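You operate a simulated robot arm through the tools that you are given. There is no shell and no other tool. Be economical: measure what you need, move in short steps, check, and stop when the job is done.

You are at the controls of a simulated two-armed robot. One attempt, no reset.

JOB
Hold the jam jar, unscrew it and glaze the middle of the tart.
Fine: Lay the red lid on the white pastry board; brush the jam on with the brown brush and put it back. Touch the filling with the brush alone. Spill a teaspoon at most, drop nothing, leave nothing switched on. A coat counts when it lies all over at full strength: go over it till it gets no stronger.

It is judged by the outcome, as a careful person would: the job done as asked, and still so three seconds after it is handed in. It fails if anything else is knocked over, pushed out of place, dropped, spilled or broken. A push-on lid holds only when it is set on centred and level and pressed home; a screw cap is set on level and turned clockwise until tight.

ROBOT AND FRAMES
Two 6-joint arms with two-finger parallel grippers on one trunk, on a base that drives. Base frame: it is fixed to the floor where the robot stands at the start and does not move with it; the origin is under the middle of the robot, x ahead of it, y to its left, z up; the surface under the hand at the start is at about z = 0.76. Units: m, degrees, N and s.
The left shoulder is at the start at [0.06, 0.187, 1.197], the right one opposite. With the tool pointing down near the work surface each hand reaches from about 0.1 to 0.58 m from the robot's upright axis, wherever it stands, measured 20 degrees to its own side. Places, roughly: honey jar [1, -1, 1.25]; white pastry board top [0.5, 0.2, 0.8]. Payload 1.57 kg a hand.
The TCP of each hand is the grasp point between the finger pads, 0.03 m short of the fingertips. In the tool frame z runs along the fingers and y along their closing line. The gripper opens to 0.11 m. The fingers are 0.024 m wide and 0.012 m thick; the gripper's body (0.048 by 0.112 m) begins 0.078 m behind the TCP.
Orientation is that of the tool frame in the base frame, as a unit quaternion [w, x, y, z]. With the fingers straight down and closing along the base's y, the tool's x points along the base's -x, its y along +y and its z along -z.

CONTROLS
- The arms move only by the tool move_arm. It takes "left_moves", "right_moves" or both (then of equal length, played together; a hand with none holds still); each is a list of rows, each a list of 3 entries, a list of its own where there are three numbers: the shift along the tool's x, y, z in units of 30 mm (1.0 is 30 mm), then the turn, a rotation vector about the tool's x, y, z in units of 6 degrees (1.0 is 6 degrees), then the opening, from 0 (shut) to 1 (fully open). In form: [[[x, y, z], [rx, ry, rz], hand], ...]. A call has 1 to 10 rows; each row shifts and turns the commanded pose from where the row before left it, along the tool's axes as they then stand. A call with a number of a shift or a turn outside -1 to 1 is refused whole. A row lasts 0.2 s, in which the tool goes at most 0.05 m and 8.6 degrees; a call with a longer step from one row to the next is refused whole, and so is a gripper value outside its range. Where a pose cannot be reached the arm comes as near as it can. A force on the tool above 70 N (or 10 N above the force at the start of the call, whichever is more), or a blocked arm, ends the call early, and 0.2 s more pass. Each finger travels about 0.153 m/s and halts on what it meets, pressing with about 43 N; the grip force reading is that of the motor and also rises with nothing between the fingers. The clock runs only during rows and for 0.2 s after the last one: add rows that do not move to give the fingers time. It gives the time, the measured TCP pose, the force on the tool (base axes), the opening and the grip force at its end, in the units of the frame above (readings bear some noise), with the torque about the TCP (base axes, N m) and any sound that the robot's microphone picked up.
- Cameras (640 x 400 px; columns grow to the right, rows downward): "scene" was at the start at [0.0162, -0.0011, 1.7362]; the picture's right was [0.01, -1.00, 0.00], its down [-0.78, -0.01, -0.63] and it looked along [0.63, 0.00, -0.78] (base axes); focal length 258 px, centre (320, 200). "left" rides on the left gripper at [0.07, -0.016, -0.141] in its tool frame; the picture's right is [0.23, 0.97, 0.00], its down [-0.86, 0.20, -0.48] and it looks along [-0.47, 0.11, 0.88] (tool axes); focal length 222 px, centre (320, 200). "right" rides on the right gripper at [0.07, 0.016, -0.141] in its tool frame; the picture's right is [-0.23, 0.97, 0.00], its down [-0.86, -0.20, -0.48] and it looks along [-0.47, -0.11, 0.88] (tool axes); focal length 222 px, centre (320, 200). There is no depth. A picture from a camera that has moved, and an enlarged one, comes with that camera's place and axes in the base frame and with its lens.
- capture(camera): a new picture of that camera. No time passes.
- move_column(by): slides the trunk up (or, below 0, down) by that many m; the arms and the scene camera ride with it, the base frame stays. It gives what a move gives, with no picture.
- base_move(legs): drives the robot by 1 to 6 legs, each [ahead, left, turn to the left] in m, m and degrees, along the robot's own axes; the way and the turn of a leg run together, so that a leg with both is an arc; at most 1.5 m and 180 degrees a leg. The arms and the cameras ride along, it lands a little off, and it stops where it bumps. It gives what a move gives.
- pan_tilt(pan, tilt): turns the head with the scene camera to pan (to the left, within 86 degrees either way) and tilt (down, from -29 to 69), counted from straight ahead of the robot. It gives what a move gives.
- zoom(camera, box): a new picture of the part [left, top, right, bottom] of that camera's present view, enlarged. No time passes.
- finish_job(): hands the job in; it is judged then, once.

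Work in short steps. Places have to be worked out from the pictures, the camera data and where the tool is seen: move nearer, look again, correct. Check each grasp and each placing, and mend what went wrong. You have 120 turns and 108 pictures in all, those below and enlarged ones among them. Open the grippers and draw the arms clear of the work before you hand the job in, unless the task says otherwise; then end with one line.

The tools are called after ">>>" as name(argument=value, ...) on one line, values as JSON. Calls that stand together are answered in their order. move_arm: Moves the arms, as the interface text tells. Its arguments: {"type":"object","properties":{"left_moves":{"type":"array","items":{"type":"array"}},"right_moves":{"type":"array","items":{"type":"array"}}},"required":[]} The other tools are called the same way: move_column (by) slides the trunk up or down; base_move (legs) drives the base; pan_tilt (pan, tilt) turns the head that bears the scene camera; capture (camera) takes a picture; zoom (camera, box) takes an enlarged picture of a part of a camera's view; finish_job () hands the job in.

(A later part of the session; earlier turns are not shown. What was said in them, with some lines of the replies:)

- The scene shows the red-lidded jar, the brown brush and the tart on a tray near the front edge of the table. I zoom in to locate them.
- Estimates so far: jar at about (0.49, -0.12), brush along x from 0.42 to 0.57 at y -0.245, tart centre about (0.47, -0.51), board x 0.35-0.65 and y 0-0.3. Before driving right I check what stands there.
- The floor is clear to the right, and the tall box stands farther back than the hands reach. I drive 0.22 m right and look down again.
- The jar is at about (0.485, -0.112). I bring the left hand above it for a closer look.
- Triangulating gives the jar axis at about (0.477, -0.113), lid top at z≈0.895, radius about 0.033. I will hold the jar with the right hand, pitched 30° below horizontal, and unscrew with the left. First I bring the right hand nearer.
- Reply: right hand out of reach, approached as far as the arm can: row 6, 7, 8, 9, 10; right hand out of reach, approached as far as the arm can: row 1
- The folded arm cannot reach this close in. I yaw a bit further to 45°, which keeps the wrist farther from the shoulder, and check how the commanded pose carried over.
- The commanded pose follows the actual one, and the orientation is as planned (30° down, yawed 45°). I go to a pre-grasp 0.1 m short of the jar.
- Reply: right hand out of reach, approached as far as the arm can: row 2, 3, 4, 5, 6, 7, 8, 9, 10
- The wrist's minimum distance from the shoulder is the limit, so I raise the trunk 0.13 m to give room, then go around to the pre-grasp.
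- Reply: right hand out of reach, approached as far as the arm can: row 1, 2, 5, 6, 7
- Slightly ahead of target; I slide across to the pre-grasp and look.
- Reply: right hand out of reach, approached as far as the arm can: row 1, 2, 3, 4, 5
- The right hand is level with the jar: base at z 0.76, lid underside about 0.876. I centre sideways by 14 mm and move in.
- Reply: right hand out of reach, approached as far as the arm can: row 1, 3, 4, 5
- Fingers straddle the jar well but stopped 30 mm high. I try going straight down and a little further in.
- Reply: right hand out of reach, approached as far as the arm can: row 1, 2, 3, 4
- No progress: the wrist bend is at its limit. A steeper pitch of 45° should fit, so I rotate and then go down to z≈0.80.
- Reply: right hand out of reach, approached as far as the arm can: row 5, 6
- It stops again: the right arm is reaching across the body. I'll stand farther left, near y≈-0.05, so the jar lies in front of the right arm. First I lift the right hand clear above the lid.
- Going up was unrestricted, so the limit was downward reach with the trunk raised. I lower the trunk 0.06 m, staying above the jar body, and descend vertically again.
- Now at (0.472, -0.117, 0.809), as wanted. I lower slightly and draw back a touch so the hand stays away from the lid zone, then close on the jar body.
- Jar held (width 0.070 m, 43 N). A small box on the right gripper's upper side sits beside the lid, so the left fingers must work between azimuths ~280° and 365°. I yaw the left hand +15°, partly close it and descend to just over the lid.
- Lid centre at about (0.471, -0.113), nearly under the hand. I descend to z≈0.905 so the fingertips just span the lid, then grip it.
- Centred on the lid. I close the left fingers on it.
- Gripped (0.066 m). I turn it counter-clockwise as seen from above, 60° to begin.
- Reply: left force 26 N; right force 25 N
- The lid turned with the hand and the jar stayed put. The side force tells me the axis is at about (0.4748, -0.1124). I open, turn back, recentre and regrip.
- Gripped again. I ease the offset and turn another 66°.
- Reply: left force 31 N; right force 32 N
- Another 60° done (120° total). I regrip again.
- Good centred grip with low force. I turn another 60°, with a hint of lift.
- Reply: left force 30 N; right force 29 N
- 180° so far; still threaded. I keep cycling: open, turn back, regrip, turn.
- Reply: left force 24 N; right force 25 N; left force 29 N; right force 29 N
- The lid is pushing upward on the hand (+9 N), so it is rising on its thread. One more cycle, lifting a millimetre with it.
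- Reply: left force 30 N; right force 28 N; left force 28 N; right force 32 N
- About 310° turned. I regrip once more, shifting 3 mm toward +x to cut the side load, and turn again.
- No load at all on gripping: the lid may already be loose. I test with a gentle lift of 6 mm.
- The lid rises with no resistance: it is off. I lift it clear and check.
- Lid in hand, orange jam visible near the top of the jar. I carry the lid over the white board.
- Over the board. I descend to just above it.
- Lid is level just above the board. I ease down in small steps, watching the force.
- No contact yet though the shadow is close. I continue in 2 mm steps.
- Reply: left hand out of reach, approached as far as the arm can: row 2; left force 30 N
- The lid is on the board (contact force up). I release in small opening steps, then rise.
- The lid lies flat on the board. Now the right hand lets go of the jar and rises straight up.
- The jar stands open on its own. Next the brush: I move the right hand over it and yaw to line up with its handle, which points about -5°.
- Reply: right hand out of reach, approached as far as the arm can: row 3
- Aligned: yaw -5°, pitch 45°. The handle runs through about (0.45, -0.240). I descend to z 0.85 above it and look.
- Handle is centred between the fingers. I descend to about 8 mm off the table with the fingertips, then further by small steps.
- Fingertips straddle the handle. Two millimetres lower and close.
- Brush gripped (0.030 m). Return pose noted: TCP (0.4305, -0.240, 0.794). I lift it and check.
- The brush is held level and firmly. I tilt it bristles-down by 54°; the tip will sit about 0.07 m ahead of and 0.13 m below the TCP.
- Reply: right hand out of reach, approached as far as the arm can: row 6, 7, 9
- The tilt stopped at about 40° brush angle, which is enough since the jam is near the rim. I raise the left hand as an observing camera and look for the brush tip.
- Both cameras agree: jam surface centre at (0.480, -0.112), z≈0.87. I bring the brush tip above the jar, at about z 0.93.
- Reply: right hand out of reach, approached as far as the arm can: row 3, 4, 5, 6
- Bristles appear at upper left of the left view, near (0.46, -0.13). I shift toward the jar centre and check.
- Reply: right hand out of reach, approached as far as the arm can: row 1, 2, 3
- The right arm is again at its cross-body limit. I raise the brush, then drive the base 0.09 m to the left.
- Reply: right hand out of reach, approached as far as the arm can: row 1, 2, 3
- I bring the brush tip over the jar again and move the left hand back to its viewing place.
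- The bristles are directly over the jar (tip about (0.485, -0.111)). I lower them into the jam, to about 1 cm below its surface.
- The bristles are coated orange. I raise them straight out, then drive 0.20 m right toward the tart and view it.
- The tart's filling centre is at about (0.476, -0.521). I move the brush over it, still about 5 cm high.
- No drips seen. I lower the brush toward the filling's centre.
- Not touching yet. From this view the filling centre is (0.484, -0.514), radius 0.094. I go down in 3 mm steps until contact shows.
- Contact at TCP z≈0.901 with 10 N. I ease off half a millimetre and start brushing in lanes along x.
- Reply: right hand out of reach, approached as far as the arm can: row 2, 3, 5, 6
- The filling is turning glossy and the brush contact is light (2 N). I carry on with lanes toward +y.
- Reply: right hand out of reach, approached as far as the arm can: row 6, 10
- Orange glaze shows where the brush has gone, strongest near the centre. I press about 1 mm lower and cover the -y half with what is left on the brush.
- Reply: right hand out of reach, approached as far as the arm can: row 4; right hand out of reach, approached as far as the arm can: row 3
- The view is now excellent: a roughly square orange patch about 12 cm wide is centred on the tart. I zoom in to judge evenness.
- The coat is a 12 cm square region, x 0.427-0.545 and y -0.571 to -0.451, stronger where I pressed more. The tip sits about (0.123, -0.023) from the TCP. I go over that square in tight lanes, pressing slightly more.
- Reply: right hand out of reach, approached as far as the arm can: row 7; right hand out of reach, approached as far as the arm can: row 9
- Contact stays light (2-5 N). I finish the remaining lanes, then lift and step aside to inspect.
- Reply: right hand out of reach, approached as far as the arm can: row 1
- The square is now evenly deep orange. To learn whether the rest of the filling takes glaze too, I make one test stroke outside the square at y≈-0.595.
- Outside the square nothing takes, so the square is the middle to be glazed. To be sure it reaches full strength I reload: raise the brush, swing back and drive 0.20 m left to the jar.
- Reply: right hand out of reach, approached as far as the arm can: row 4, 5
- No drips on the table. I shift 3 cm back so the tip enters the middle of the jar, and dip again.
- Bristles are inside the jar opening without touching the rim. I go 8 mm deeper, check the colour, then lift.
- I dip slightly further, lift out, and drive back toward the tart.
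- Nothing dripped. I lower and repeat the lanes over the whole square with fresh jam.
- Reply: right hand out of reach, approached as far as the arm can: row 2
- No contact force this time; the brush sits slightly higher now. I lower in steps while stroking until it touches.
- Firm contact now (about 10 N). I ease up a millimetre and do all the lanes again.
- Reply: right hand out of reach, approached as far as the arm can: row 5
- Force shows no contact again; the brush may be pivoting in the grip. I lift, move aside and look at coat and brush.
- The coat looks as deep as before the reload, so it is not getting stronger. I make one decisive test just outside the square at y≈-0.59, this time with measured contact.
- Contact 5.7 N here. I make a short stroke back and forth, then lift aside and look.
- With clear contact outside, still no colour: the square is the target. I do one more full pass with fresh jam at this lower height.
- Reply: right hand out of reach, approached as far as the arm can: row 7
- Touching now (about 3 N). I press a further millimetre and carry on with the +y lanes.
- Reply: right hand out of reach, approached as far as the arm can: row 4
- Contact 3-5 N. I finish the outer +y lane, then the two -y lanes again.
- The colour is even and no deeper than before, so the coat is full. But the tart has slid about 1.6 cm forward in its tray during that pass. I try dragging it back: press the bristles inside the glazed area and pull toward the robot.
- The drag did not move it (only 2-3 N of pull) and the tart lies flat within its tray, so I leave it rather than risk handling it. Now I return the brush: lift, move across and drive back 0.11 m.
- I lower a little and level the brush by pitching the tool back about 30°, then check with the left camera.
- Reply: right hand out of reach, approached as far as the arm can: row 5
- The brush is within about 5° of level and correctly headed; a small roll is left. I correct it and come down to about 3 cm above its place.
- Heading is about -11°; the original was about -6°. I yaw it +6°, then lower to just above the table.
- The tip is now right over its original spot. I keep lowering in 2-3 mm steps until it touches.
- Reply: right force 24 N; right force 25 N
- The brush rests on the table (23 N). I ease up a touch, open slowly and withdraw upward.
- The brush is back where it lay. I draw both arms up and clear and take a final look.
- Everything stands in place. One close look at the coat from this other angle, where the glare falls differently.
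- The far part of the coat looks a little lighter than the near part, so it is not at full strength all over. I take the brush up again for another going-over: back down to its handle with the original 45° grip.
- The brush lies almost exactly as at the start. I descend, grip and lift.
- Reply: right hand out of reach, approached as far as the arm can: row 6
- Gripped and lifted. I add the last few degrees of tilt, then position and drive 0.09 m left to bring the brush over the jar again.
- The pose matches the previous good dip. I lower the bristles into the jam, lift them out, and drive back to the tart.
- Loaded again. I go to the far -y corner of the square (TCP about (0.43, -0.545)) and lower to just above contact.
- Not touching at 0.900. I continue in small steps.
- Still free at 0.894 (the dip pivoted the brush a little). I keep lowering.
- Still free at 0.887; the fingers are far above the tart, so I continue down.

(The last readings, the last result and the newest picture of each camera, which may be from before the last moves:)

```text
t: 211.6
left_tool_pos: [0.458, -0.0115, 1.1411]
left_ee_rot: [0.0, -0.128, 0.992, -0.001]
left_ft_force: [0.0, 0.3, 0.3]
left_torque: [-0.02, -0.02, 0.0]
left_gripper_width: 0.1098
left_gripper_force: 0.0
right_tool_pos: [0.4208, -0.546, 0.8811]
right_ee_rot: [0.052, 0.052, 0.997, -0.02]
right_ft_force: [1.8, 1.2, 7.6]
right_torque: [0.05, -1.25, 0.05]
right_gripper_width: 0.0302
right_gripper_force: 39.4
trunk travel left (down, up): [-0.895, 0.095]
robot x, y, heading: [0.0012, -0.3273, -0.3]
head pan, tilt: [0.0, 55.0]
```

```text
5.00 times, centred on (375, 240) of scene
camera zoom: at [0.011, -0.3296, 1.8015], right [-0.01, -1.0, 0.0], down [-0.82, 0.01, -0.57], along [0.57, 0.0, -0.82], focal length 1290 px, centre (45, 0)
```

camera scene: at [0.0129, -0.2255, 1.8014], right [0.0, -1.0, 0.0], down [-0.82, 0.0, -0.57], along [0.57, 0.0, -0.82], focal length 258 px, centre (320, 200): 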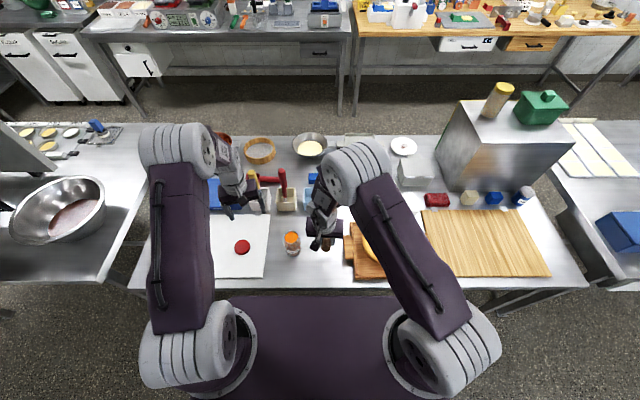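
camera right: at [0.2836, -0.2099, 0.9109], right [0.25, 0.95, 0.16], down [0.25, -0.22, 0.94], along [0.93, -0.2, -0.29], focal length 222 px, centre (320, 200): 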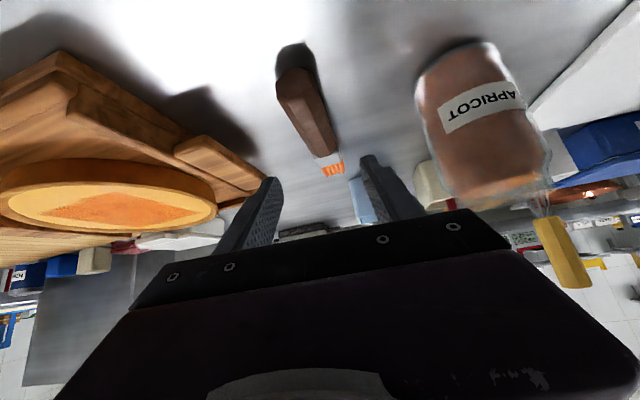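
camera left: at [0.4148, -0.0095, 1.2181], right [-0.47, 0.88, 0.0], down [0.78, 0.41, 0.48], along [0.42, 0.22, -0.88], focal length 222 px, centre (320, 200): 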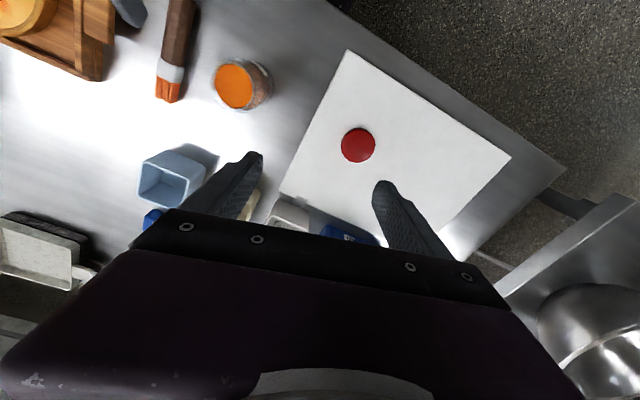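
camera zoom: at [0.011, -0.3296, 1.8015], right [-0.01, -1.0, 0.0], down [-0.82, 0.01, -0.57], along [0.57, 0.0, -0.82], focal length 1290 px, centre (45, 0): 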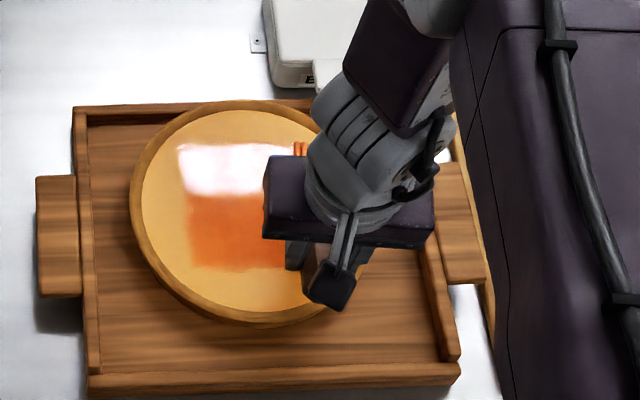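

Contact at last (7.6 N), and the picture shows the bristles at the square's far -y corner. I now use backward pulls only, lifting on the way forward, lane by lane.

>>> move_arm(right_moves=[[[0.911, -0.091, -0.1], [0, 0, 0], 0.1], [[0.911, -0.091, -0.085], [0, 0, 0], 0.1], [[0.911, -0.091, -0.085], [0, 0, 0], 0.1], [[0.911, -0.091, -0.085], [0, 0, 0], 0.1], [[-0.911, 0.091, -0.31], [0, 0, 0], 0.1], [[-0.911, 0.091, 0.091], [0, 0, 0], 0.1], [[-0.911, 0.091, 0.091], [0, 0, 0], 0.1], [[-0.849, 0.754, 0.451], [0, 0, 0], 0.1], [[0, 0, 0], [0, 0, 0], 0.1]])

>>> move_arm(right_moves=[[[0.911, -0.091, -0.085], [0, 0, 0], 0.1], [[0.911, -0.091, -0.085], [0, 0, 0], 0.1], [[0.911, -0.091, -0.085], [0, 0, 0], 0.1], [[0.911, -0.091, -0.085], [0, 0, 0], 0.1], [[-0.911, 0.091, -0.31], [0, 0, 0], 0.1], [[-0.911, 0.091, 0.091], [0, 0, 0], 0.1], [[-0.911, 0.091, 0.091], [0, 0, 0], 0.1], [[-0.849, 0.754, 0.451], [0, 0, 0], 0.1], [[0, 0, 0], [0, 0, 0], 0.1]])

>>> move_arm(right_moves=[[[0.911, -0.091, -0.085], [0, 0, 0], 0.1], [[0.911, -0.091, -0.085], [0, 0, 0], 0.1], [[0.911, -0.091, -0.085], [0, 0, 0], 0.1], [[0.911, -0.091, -0.085], [0, 0, 0], 0.1], [[-0.911, 0.091, -0.31], [0, 0, 0], 0.1], [[-0.911, 0.091, 0.091], [0, 0, 0], 0.1], [[-0.911, 0.091, 0.091], [0, 0, 0], 0.1], [[-0.849, 0.754, 0.451], [0, 0, 0], 0.1], [[0, 0, 0], [0, 0, 0], 0.1]])

```text
t: 213.6
left_tool_pos: [0.4576, -0.011, 1.1417]
left_ee_rot: [0.001, -0.127, 0.992, 0.0]
left_ft_force: [-0.1, -1.0, 0.0]
left_torque: [0.02, -0.01, -0.03]
left_gripper_width: 0.11
left_gripper_force: 0.0
right_tool_pos: [0.4173, -0.5286, 0.8818]
right_ee_rot: [0.051, 0.052, 0.997, -0.021]
right_ft_force: [0.4, 0.7, -0.5]
right_torque: [-0.02, 0.02, -0.02]
right_gripper_width: 0.0302
right_gripper_force: 39.7
right hand out of reach, approached as far as the arm can: row 8
trunk travel left (down, up): [-0.895, 0.095]
robot x, y, heading: [-0.0005, -0.3282, -0.2]
head pan, tilt: [0.0, 55.0]
```

```text
t: 215.6
left_tool_pos: [0.4582, -0.0121, 1.1418]
left_ee_rot: [0.0, -0.128, 0.992, 0.0]
left_ft_force: [0.5, 0.2, 0.0]
left_torque: [-0.05, -0.05, 0.03]
left_gripper_width: 0.1099
left_gripper_force: 0.2
right_tool_pos: [0.4176, -0.5085, 0.8817]
right_ee_rot: [0.05, 0.051, 0.997, -0.019]
right_ft_force: [-0.4, 1.0, -1.0]
right_torque: [-0.03, 0.03, 0.01]
right_gripper_width: 0.03
right_gripper_force: 39.6
trunk travel left (down, up): [-0.895, 0.095]
robot x, y, heading: [-0.0019, -0.331, -0.5]
head pan, tilt: [0.0, 55.0]
```

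```text
t: 217.6
left_tool_pos: [0.4581, -0.0118, 1.1406]
left_ee_rot: [0.0, -0.127, 0.992, 0.0]
left_ft_force: [-0.6, -0.2, 0.0]
left_torque: [0.01, -0.01, -0.05]
left_gripper_width: 0.11
left_gripper_force: 0.1
right_tool_pos: [0.4125, -0.4914, 0.8827]
right_ee_rot: [0.051, 0.051, 0.997, -0.02]
right_ft_force: [0.3, 0.5, 0.0]
right_torque: [0.0, 0.03, 0.01]
right_gripper_width: 0.0302
right_gripper_force: 39.6
right hand out of reach, approached as far as the arm can: row 8
trunk travel left (down, up): [-0.895, 0.095]
robot x, y, heading: [-0.0051, -0.3297, -0.5]
head pan, tilt: [0.0, 55.0]
```

Those pulls had little contact. I press 3 mm lower and do the remaining lanes.

>>> move_arm(right_moves=[[[0, 0, 0.1], [0, 0, 0], 0.1], [[0.911, -0.091, -0.085], [0, 0, 0], 0.1], [[0.911, -0.091, -0.085], [0, 0, 0], 0.1], [[0.911, -0.091, -0.085], [0, 0, 0], 0.1]])

>>> move_arm(right_moves=[[[0.911, -0.091, -0.085], [0, 0, 0], 0.1], [[-0.911, 0.091, -0.31], [0, 0, 0], 0.1], [[-0.911, 0.091, 0.091], [0, 0, 0], 0.1], [[-0.911, 0.091, 0.091], [0, 0, 0], 0.1], [[-0.849, 0.754, 0.47], [0, 0, 0], 0.1], [[0, 0, 0], [0, 0, 0], 0.1]])

>>> move_arm(right_moves=[[[0.911, -0.091, -0.08], [0, 0, 0], 0.1], [[0.911, -0.091, -0.085], [0, 0, 0], 0.1], [[0.911, -0.091, -0.085], [0, 0, 0], 0.1], [[0.911, -0.091, -0.085], [0, 0, 0], 0.1], [[-0.911, 0.091, -0.31], [0, 0, 0], 0.1], [[-0.911, 0.091, 0.091], [0, 0, 0], 0.1], [[-0.911, 0.091, 0.091], [0, 0, 0], 0.1], [[-0.849, 0.754, 0.47], [0, 0, 0], 0.1], [[0, 0, 0], [0, 0, 0], 0.1]])

>>> move_arm(right_moves=[[[0.911, -0.091, -0.08], [0, 0, 0], 0.1], [[0.911, -0.091, -0.085], [0, 0, 0], 0.1], [[0.911, -0.091, -0.085], [0, 0, 0], 0.1], [[0.911, -0.091, -0.085], [0, 0, 0], 0.1]])

```text
t: 218.6
left_tool_pos: [0.459, -0.0124, 1.1423]
left_ee_rot: [0.001, -0.128, 0.992, 0.0]
left_ft_force: [0.1, 0.1, 0.1]
left_torque: [0.0, 0.01, -0.02]
left_gripper_width: 0.11
left_gripper_force: 0.1
right_tool_pos: [0.3305, -0.492, 0.8808]
right_ee_rot: [0.05, 0.051, 0.997, -0.019]
right_ft_force: [0.1, -0.2, 0.7]
right_torque: [-0.01, -0.19, -0.03]
right_gripper_width: 0.0302
right_gripper_force: 39.7
trunk travel left (down, up): [-0.895, 0.095]
robot x, y, heading: [-0.0027, -0.3269, -0.3]
head pan, tilt: [0.0, 55.0]
```

```text
t: 220.0
left_tool_pos: [0.4583, -0.0118, 1.1403]
left_ee_rot: [0.001, -0.127, 0.992, 0.0]
left_ft_force: [0.5, 0.5, 0.4]
left_torque: [0.01, 0.0, 0.0]
left_gripper_width: 0.1098
left_gripper_force: 0.1
right_tool_pos: [0.4147, -0.4714, 0.8801]
right_ee_rot: [0.051, 0.051, 0.997, -0.019]
right_ft_force: [0.8, 1.8, 2.7]
right_torque: [0.1, -0.46, 0.2]
right_gripper_width: 0.0305
right_gripper_force: 39.6
trunk travel left (down, up): [-0.895, 0.095]
robot x, y, heading: [0.0022, -0.3274, -0.4]
head pan, tilt: [0.0, 55.0]
```

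```text
t: 222.0
left_tool_pos: [0.4581, -0.0131, 1.1424]
left_ee_rot: [0.0, -0.127, 0.992, 0.0]
left_ft_force: [0.7, -0.6, 0.5]
left_torque: [0.02, 0.0, 0.0]
left_gripper_width: 0.1102
left_gripper_force: 0.0
right_tool_pos: [0.4091, -0.4565, 0.8816]
right_ee_rot: [0.05, 0.052, 0.997, -0.021]
right_ft_force: [0.4, 0.6, -1.0]
right_torque: [0.03, 0.0, 0.02]
right_gripper_width: 0.0304
right_gripper_force: 39.4
right hand out of reach, approached as far as the arm can: row 8
trunk travel left (down, up): [-0.895, 0.095]
robot x, y, heading: [-0.0005, -0.3268, -0.5]
head pan, tilt: [0.0, 55.0]
```

```text
t: 223.0
left_tool_pos: [0.4572, -0.0097, 1.1418]
left_ee_rot: [0.001, -0.127, 0.992, 0.001]
left_ft_force: [-0.7, 0.6, -0.2]
left_torque: [0.01, 0.0, 0.01]
left_gripper_width: 0.11
left_gripper_force: 0.0
right_tool_pos: [0.2973, -0.4563, 0.8797]
right_ee_rot: [0.05, 0.052, 0.997, -0.021]
right_ft_force: [-0.6, -0.6, -0.6]
right_torque: [0.01, 0.02, 0.01]
right_gripper_width: 0.0301
right_gripper_force: 39.8
trunk travel left (down, up): [-0.895, 0.095]
robot x, y, heading: [0.0009, -0.3311, -0.5]
head pan, tilt: [0.0, 55.0]
```

Contact is light and varies. The tart rests against its rail, so I lower 3 mm and make a final continuous zigzag over all six lanes.

>>> move_arm(right_moves=[[[0, 0.1, 0.1], [0, 0, 0], 0.1], [[-0.99, 0.0985, 0.099], [0, 0, 0], 0.1], [[-0.99, 0.0985, 0.099], [0, 0, 0], 0.1], [[-0.99, 0.0985, 0.099], [0, 0, 0], 0.1], [[-0.99, 0.0985, 0.099], [0, 0, 0], 0.1], [[-0.062, -0.663, 0.05], [0, 0, 0], 0.1], [[0.99, -0.0985, -0.095], [0, 0, 0], 0.1], [[0.99, -0.0985, -0.095], [0, 0, 0], 0.1], [[0.99, -0.0985, -0.095], [0, 0, 0], 0.1], [[0.99, -0.0985, -0.095], [0, 0, 0], 0.1]])

>>> move_arm(right_moves=[[[-0.062, -0.663, 0.05], [0, 0, 0], 0.1], [[-0.99, 0.0985, 0.105], [0, 0, 0], 0.1], [[-0.99, 0.0985, 0.105], [0, 0, 0], 0.1], [[-0.99, 0.0985, 0.099], [0, 0, 0], 0.1], [[-0.99, 0.0985, 0.099], [0, 0, 0], 0.1], [[-0.062, -0.663, 0.05], [0, 0, 0], 0.1], [[0.99, -0.0985, -0.095], [0, 0, 0], 0.1], [[0.99, -0.0985, -0.095], [0, 0, 0], 0.1], [[0.99, -0.0985, -0.095], [0, 0, 0], 0.1], [[0.99, -0.0985, -0.095], [0, 0, 0], 0.1]])

>>> move_arm(right_moves=[[[-0.062, -0.663, 0.05], [0, 0, 0], 0.1], [[-0.99, 0.0985, 0.105], [0, 0, 0], 0.1], [[-0.99, 0.0985, 0.105], [0, 0, 0], 0.1], [[-0.99, 0.0985, 0.099], [0, 0, 0], 0.1], [[-0.99, 0.0985, 0.099], [0, 0, 0], 0.1], [[-0.05, -0.5, 0.05], [0, 0, 0], 0.1], [[0.99, -0.0985, -0.095], [0, 0, 0], 0.1], [[0.99, -0.0985, -0.095], [0, 0, 0], 0.1], [[0.99, -0.0985, -0.095], [0, 0, 0], 0.1], [[0.99, -0.0985, -0.095], [0, 0, 0], 0.1]])

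```text
t: 225.2
left_tool_pos: [0.4578, -0.0111, 1.1416]
left_ee_rot: [0.0, -0.127, 0.992, 0.0]
left_ft_force: [1.2, 0.4, 1.0]
left_torque: [0.03, -0.03, 0.01]
left_gripper_width: 0.1101
left_gripper_force: 0.0
right_tool_pos: [0.2927, -0.4734, 0.8765]
right_ee_rot: [0.05, 0.053, 0.997, -0.02]
right_ft_force: [1.2, -1.3, 4.2]
right_torque: [-0.07, -0.69, -0.13]
right_gripper_width: 0.0303
right_gripper_force: 39.9
right hand out of reach, approached as far as the arm can: row 5
trunk travel left (down, up): [-0.895, 0.095]
robot x, y, heading: [0.001, -0.3305, -0.5]
head pan, tilt: [0.0, 55.0]
```

```text
t: 227.4
left_tool_pos: [0.4573, -0.0105, 1.1406]
left_ee_rot: [-0.001, -0.127, 0.992, -0.001]
left_ft_force: [-0.3, 0.0, 0.2]
left_torque: [-0.02, 0.0, -0.02]
left_gripper_width: 0.1101
left_gripper_force: 0.0
right_tool_pos: [0.2923, -0.5139, 0.8737]
right_ee_rot: [0.05, 0.051, 0.997, -0.02]
right_ft_force: [1.1, 0.9, 3.3]
right_torque: [0.02, -0.45, 0.04]
right_gripper_width: 0.0303
right_gripper_force: 39.4
trunk travel left (down, up): [-0.895, 0.095]
robot x, y, heading: [0.0005, -0.327, -0.3]
head pan, tilt: [0.0, 55.0]
```

```text
t: 229.6
left_tool_pos: [0.4574, -0.0119, 1.1423]
left_ee_rot: [0.0, -0.127, 0.992, 0.0]
left_ft_force: [0.1, 0.2, 0.3]
left_torque: [-0.01, 0.0, 0.05]
left_gripper_width: 0.11
left_gripper_force: 0.1
right_tool_pos: [0.2922, -0.5494, 0.8719]
right_ee_rot: [0.05, 0.051, 0.997, -0.019]
right_ft_force: [-0.1, 0.8, 0.6]
right_torque: [0.02, -0.2, 0.07]
right_gripper_width: 0.0303
right_gripper_force: 40.3
trunk travel left (down, up): [-0.895, 0.095]
robot x, y, heading: [-0.0018, -0.3287, -0.5]
head pan, tilt: [0.0, 55.0]
```

Contact held at 3-4 N throughout. Now I return the brush: lift, swing across, drive 0.11 m left, and level it (27° back).

>>> move_arm(right_moves=[[[-0.093, -0.046, -0.887], [0, 0, 0], 0.1], [[-0.093, -0.046, -0.887], [0, 0, 0], 0.1], [[-0.093, -0.046, -0.887], [0, 0, 0], 0.1], [[-0.093, -0.046, -0.887], [0, 0, 0], 0.1], [[-0.093, -0.046, -0.887], [0, 0, 0], 0.1]])

>>> move_arm(right_moves=[[[-0.37, 0.864, -0.006], [0, 0, 0], 0.1], [[-0.37, 0.864, -0.006], [0, 0, 0], 0.1], [[-0.37, 0.864, -0.006], [0, 0, 0], 0.1], [[-0.37, 0.864, -0.006], [0, 0, 0], 0.1], [[-0.37, 0.864, -0.006], [0, 0, 0], 0.1], [[-0.37, 0.864, -0.006], [0, 0, 0], 0.1], [[-0.37, 0.864, -0.006], [0, 0, 0], 0.1], [[-0.37, 0.864, -0.006], [0, 0, 0], 0.1]])

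>>> base_move(legs=[[0, 0.11, 0]])

>>> move_arm(right_moves=[[[-0.2, 0, 0.8], [0, 0, 0], 0.1], [[-0.2, 0, 0.8], [0, 0, 0], 0.1], [[-0.2, 0, 0.8], [0, 0, 0], 0.1], [[0, 0, 0], [-0.07, -0.908, -0.008], 0.1], [[0, 0, 0], [-0.07, -0.908, -0.008], 0.1], [[0, 0, 0], [-0.07, -0.908, -0.008], 0.1], [[0, 0, 0], [-0.07, -0.908, -0.008], 0.1], [[0, 0, 0], [-0.07, -0.908, -0.008], 0.1], [[0, 0, 0], [0, 0, 0], 0.1]])

```text
t: 230.8
left_tool_pos: [0.4574, -0.011, 1.1417]
left_ee_rot: [0.0, -0.127, 0.992, 0.0]
left_ft_force: [-0.3, -0.2, 1.0]
left_torque: [-0.04, -0.02, -0.03]
left_gripper_width: 0.1098
left_gripper_force: 0.0
right_tool_pos: [0.2933, -0.5528, 1.0072]
right_ee_rot: [0.051, 0.052, 0.997, -0.02]
right_ft_force: [-0.6, -0.8, 0.1]
right_torque: [-0.01, 0.02, 0.01]
right_gripper_width: 0.0302
right_gripper_force: 38.8
trunk travel left (down, up): [-0.895, 0.095]
robot x, y, heading: [-0.0038, -0.3295, -0.3]
head pan, tilt: [0.0, 55.0]
```

```text
t: 232.6
left_tool_pos: [0.4583, -0.0108, 1.1402]
left_ee_rot: [0.0, -0.127, 0.992, 0.0]
left_ft_force: [0.2, -0.3, 0.0]
left_torque: [-0.02, -0.01, 0.0]
left_gripper_width: 0.1099
left_gripper_force: 0.0
right_tool_pos: [0.4032, -0.353, 1.0076]
right_ee_rot: [0.051, 0.05, 0.997, -0.02]
right_ft_force: [-0.8, 0.7, -1.4]
right_torque: [0.01, 0.03, -0.02]
right_gripper_width: 0.0303
right_gripper_force: 39.5
trunk travel left (down, up): [-0.895, 0.095]
robot x, y, heading: [-0.0042, -0.3282, -0.4]
head pan, tilt: [0.0, 55.0]
```

```text
t: 233.8
left_tool_pos: [0.4597, 0.0946, 1.1411]
left_ee_rot: [0.0, -0.125, 0.992, 0.001]
left_ft_force: [-0.5, 0.8, 0.3]
left_torque: [0.03, 0.0, 0.01]
left_gripper_width: 0.1098
left_gripper_force: 0.0
right_tool_pos: [0.4053, -0.2467, 1.0099]
right_ee_rot: [0.05, 0.053, 0.997, -0.019]
right_ft_force: [-0.5, -0.4, 0.7]
right_torque: [0.0, 0.03, -0.01]
right_gripper_width: 0.0306
right_gripper_force: 39.1
trunk travel left (down, up): [-0.895, 0.095]
robot x, y, heading: [0.0002, -0.2198, -0.5]
head pan, tilt: [0.0, 55.0]
```

```text
t: 235.8
left_tool_pos: [0.4601, 0.0976, 1.1411]
left_ee_rot: [0.0, -0.126, 0.992, 0.0]
left_ft_force: [0.5, 0.2, -0.7]
left_torque: [0.02, -0.01, 0.01]
left_gripper_width: 0.1102
left_gripper_force: 0.0
right_tool_pos: [0.4293, -0.2571, 0.9397]
right_ee_rot: [0.25, 0.044, 0.967, -0.029]
right_ft_force: [1.0, -0.3, -0.8]
right_torque: [-0.01, 0.01, 0.0]
right_gripper_width: 0.0303
right_gripper_force: 39.4
right hand out of reach, approached as far as the arm can: row 5
trunk travel left (down, up): [-0.895, 0.095]
robot x, y, heading: [-0.0031, -0.221, -0.2]
head pan, tilt: [0.0, 55.0]
```

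Nearly level; I finish the rotation and descend to about 1 cm above the table.

>>> move_arm(right_moves=[[[0, 0, 0], [-0.34, -0.66, 0.07], 0.1], [[0.438, 0.114, 0.73], [0, 0, 0], 0.1], [[0.438, 0.114, 0.73], [0, 0, 0], 0.1], [[0.438, 0.114, 0.73], [0, 0, 0], 0.1], [[0.438, 0.114, 0.73], [0, 0, 0], 0.1], [[0.438, 0.114, 0.73], [0, 0, 0], 0.1], [[0, 0, 0], [0, 0, 0], 0.1]])

>>> move_arm(right_moves=[[[0.054, 0, 0.084], [0, 0, 0], 0.1], [[0.054, 0, 0.084], [0, 0, 0], 0.1], [[0, 0, 0], [0, 0, 0], 0.1]])

>>> move_arm(right_moves=[[[0.054, 0, 0.084], [0, 0, 0], 0.1], [[0, 0, 0], [0, 0, 0], 0.1]])

```text
t: 237.4
left_tool_pos: [0.4596, 0.0967, 1.1422]
left_ee_rot: [0.0, -0.126, 0.992, -0.001]
left_ft_force: [-0.1, 0.0, 0.4]
left_torque: [0.01, 0.01, 0.0]
left_gripper_width: 0.1101
left_gripper_force: 0.0
right_tool_pos: [0.4352, -0.2402, 0.8113]
right_ee_rot: [0.284, 0.041, 0.958, -0.013]
right_ft_force: [0.7, -0.1, 0.2]
right_torque: [0.03, 0.02, -0.02]
right_gripper_width: 0.0302
right_gripper_force: 39.6
trunk travel left (down, up): [-0.895, 0.095]
robot x, y, heading: [0.001, -0.2206, -0.6]
head pan, tilt: [0.0, 55.0]
```

```text
t: 238.2
left_tool_pos: [0.4588, 0.0962, 1.1429]
left_ee_rot: [0.0, -0.126, 0.992, 0.0]
left_ft_force: [-0.8, 0.0, -1.0]
left_torque: [0.0, 0.0, 0.02]
left_gripper_width: 0.1099
left_gripper_force: 0.1
right_tool_pos: [0.4367, -0.2408, 0.807]
right_ee_rot: [0.284, 0.042, 0.958, -0.013]
right_ft_force: [0.4, -0.5, 0.4]
right_torque: [0.01, 0.05, 0.0]
right_gripper_width: 0.0303
right_gripper_force: 39.6
trunk travel left (down, up): [-0.895, 0.095]
robot x, y, heading: [-0.001, -0.2191, -0.5]
head pan, tilt: [0.0, 55.0]
```

```text
t: 238.8
left_tool_pos: [0.4596, 0.0963, 1.1407]
left_ee_rot: [-0.001, -0.126, 0.992, -0.001]
left_ft_force: [-1.1, 0.5, -0.5]
left_torque: [-0.01, 0.02, -0.02]
left_gripper_width: 0.11
left_gripper_force: 0.0
right_tool_pos: [0.4353, -0.2411, 0.8038]
right_ee_rot: [0.284, 0.042, 0.958, -0.013]
right_ft_force: [-0.1, 0.2, -0.5]
right_torque: [-0.02, 0.04, 0.02]
right_gripper_width: 0.0302
right_gripper_force: 40.0
trunk travel left (down, up): [-0.895, 0.095]
robot x, y, heading: [-0.0001, -0.2201, -0.3]
head pan, tilt: [0.0, 55.0]
```

On target in x and y. I continue in small steps until it rests on the table.

>>> move_arm(right_moves=[[[0.04, 0, 0.06], [0, 0, 0], 0.1], [[0, 0, 0], [0, 0, 0], 0.1]])

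>>> move_arm(right_moves=[[[0.04, 0, 0.06], [0, 0, 0], 0.1], [[0, 0, 0], [0, 0, 0], 0.1]])

>>> move_arm(right_moves=[[[0.03, 0, 0.04], [0, 0, 0], 0.1], [[0, 0, 0], [0, 0, 0], 0.1]])

```text
t: 239.4
left_tool_pos: [0.4592, 0.0971, 1.1419]
left_ee_rot: [0.0, -0.126, 0.992, -0.002]
left_ft_force: [0.6, 0.2, 0.8]
left_torque: [-0.03, 0.0, 0.0]
left_gripper_width: 0.11
left_gripper_force: 0.2
right_tool_pos: [0.4347, -0.2396, 0.801]
right_ee_rot: [0.284, 0.043, 0.958, -0.014]
right_ft_force: [0.6, 1.0, -0.6]
right_torque: [0.02, 0.0, -0.01]
right_gripper_width: 0.0302
right_gripper_force: 39.7
trunk travel left (down, up): [-0.895, 0.095]
robot x, y, heading: [0.002, -0.2201, -0.2]
head pan, tilt: [0.0, 55.0]
```

```text
t: 240.0
left_tool_pos: [0.4585, 0.0972, 1.1427]
left_ee_rot: [0.0, -0.126, 0.992, -0.001]
left_ft_force: [0.2, -1.0, 0.5]
left_torque: [0.0, 0.03, 0.03]
left_gripper_width: 0.11
left_gripper_force: 0.0
right_tool_pos: [0.4345, -0.2404, 0.8006]
right_ee_rot: [0.287, 0.042, 0.957, -0.013]
right_ft_force: [0.3, -1.9, 17.1]
right_torque: [0.03, 0.36, 0.05]
right_gripper_width: 0.0303
right_gripper_force: 39.5
trunk travel left (down, up): [-0.895, 0.095]
robot x, y, heading: [-0.0012, -0.2176, -0.5]
head pan, tilt: [0.0, 55.0]
```

```text
t: 240.6
left_tool_pos: [0.4584, 0.0965, 1.142]
left_ee_rot: [0.001, -0.126, 0.992, 0.001]
left_ft_force: [0.5, 0.5, 0.3]
left_torque: [0.01, 0.02, 0.02]
left_gripper_width: 0.1099
left_gripper_force: 0.1
right_tool_pos: [0.4361, -0.2413, 0.7992]
right_ee_rot: [0.286, 0.042, 0.957, -0.013]
right_ft_force: [6.1, -1.3, 22.8]
right_torque: [-0.09, 0.29, 0.06]
right_gripper_width: 0.0303
right_gripper_force: 40.0
trunk travel left (down, up): [-0.895, 0.095]
robot x, y, heading: [0.0, -0.218, -0.6]
head pan, tilt: [0.0, 55.0]
```

The brush is down on the table. I ease, open slowly, withdraw upward and take the last look.

>>> move_arm(right_moves=[[[-0.03, 0, -0.045], [0, 0, 0], 0.1], [[0, 0, 0], [0, 0, 0], 0.32], [[0, 0, 0], [0, 0, 0], 0.4], [[0, 0, 0], [0, 0, 0], 0.55], [[-0.18, 0, -0.28], [0, 0, 0], 0.6], [[-0.45, 0, -0.7], [0, 0, 0], 0.6], [[-0.5, 0, -0.8], [0, 0, 0], 0.6], [[-0.5, 0, -0.8], [0, 0, 0], 0.6], [[-0.5, 0, -0.8], [0, 0, 0], 0.6], [[-0.5, 0, -0.8], [0, 0, 0], 0.6]])

>>> move_arm(right_moves=[[[-0.5, 0, -0.8], [0, 0, 0], 1], [[-0.5, 0, -0.8], [0, 0, 0], 1], [[-0.5, 0, -0.8], [0, 0, 0], 1], [[0, -0.9, 0], [0, 0, 0], 1], [[0, -0.9, 0], [0, 0, 0], 1]])

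>>> capture(camera="right")

```text
t: 242.8
left_tool_pos: [0.4587, 0.0974, 1.1408]
left_ee_rot: [0.0, -0.126, 0.992, 0.0]
left_ft_force: [-0.2, 0.2, -0.2]
left_torque: [0.01, 0.0, -0.04]
left_gripper_width: 0.1098
left_gripper_force: 0.0
right_tool_pos: [0.4319, -0.2413, 0.9476]
right_ee_rot: [0.285, 0.041, 0.957, -0.013]
right_ft_force: [-0.2, 0.8, -0.5]
right_torque: [0.0, -0.01, 0.03]
right_gripper_width: 0.0658
right_gripper_force: 0.1
trunk travel left (down, up): [-0.895, 0.095]
robot x, y, heading: [-0.0023, -0.2209, -0.3]
head pan, tilt: [0.0, 55.0]
```

```text
t: 244.0
left_tool_pos: [0.4602, 0.0967, 1.1426]
left_ee_rot: [-0.001, -0.126, 0.992, 0.001]
left_ft_force: [0.5, -1.1, 0.4]
left_torque: [0.01, 0.01, -0.03]
left_gripper_width: 0.1099
left_gripper_force: 0.1
right_tool_pos: [0.4282, -0.2959, 1.0322]
right_ee_rot: [0.283, 0.041, 0.958, -0.012]
right_ft_force: [0.0, -0.7, -0.4]
right_torque: [0.0, -0.02, 0.0]
right_gripper_width: 0.11
right_gripper_force: 0.1
trunk travel left (down, up): [-0.895, 0.095]
robot x, y, heading: [0.0009, -0.2189, -0.3]
head pan, tilt: [0.0, 55.0]
```

```text
0 pictures are left
camera right: at [0.2945, -0.2673, 1.1122], right [0.27, 0.95, 0.12], down [0.44, -0.24, 0.87], along [0.86, -0.18, -0.48], focal length 222 px, centre (320, 200)
```

right: 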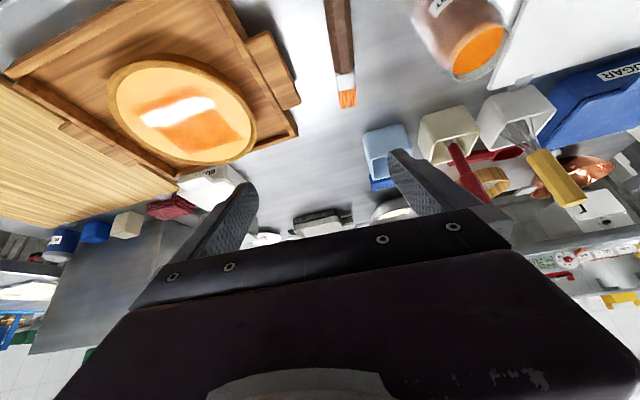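

The far part of the coat is now as deep an orange as the rest. The brush, jar and lid are in place, and both grippers are open and clear, so I hand the job in.

>>> finish_job()

```text
The job is handed in.
```

I handed the job in with the middle of the tart glazed, but the tart slid about 1.6 cm forward in its tray during brushing; I could not pull it back, so it now sits near the far rail, still flat. The glaze covers a square about 12 cm wide in the centre (the brush left no colour outside it) and looked evenly deep orange in the last picture, apart from a band hidden by glare. The red lid lies on the white board, the open jar stands where it was, and the brown brush is back in its place with jam still on the bristles; nothing was dropped and I saw no spill.
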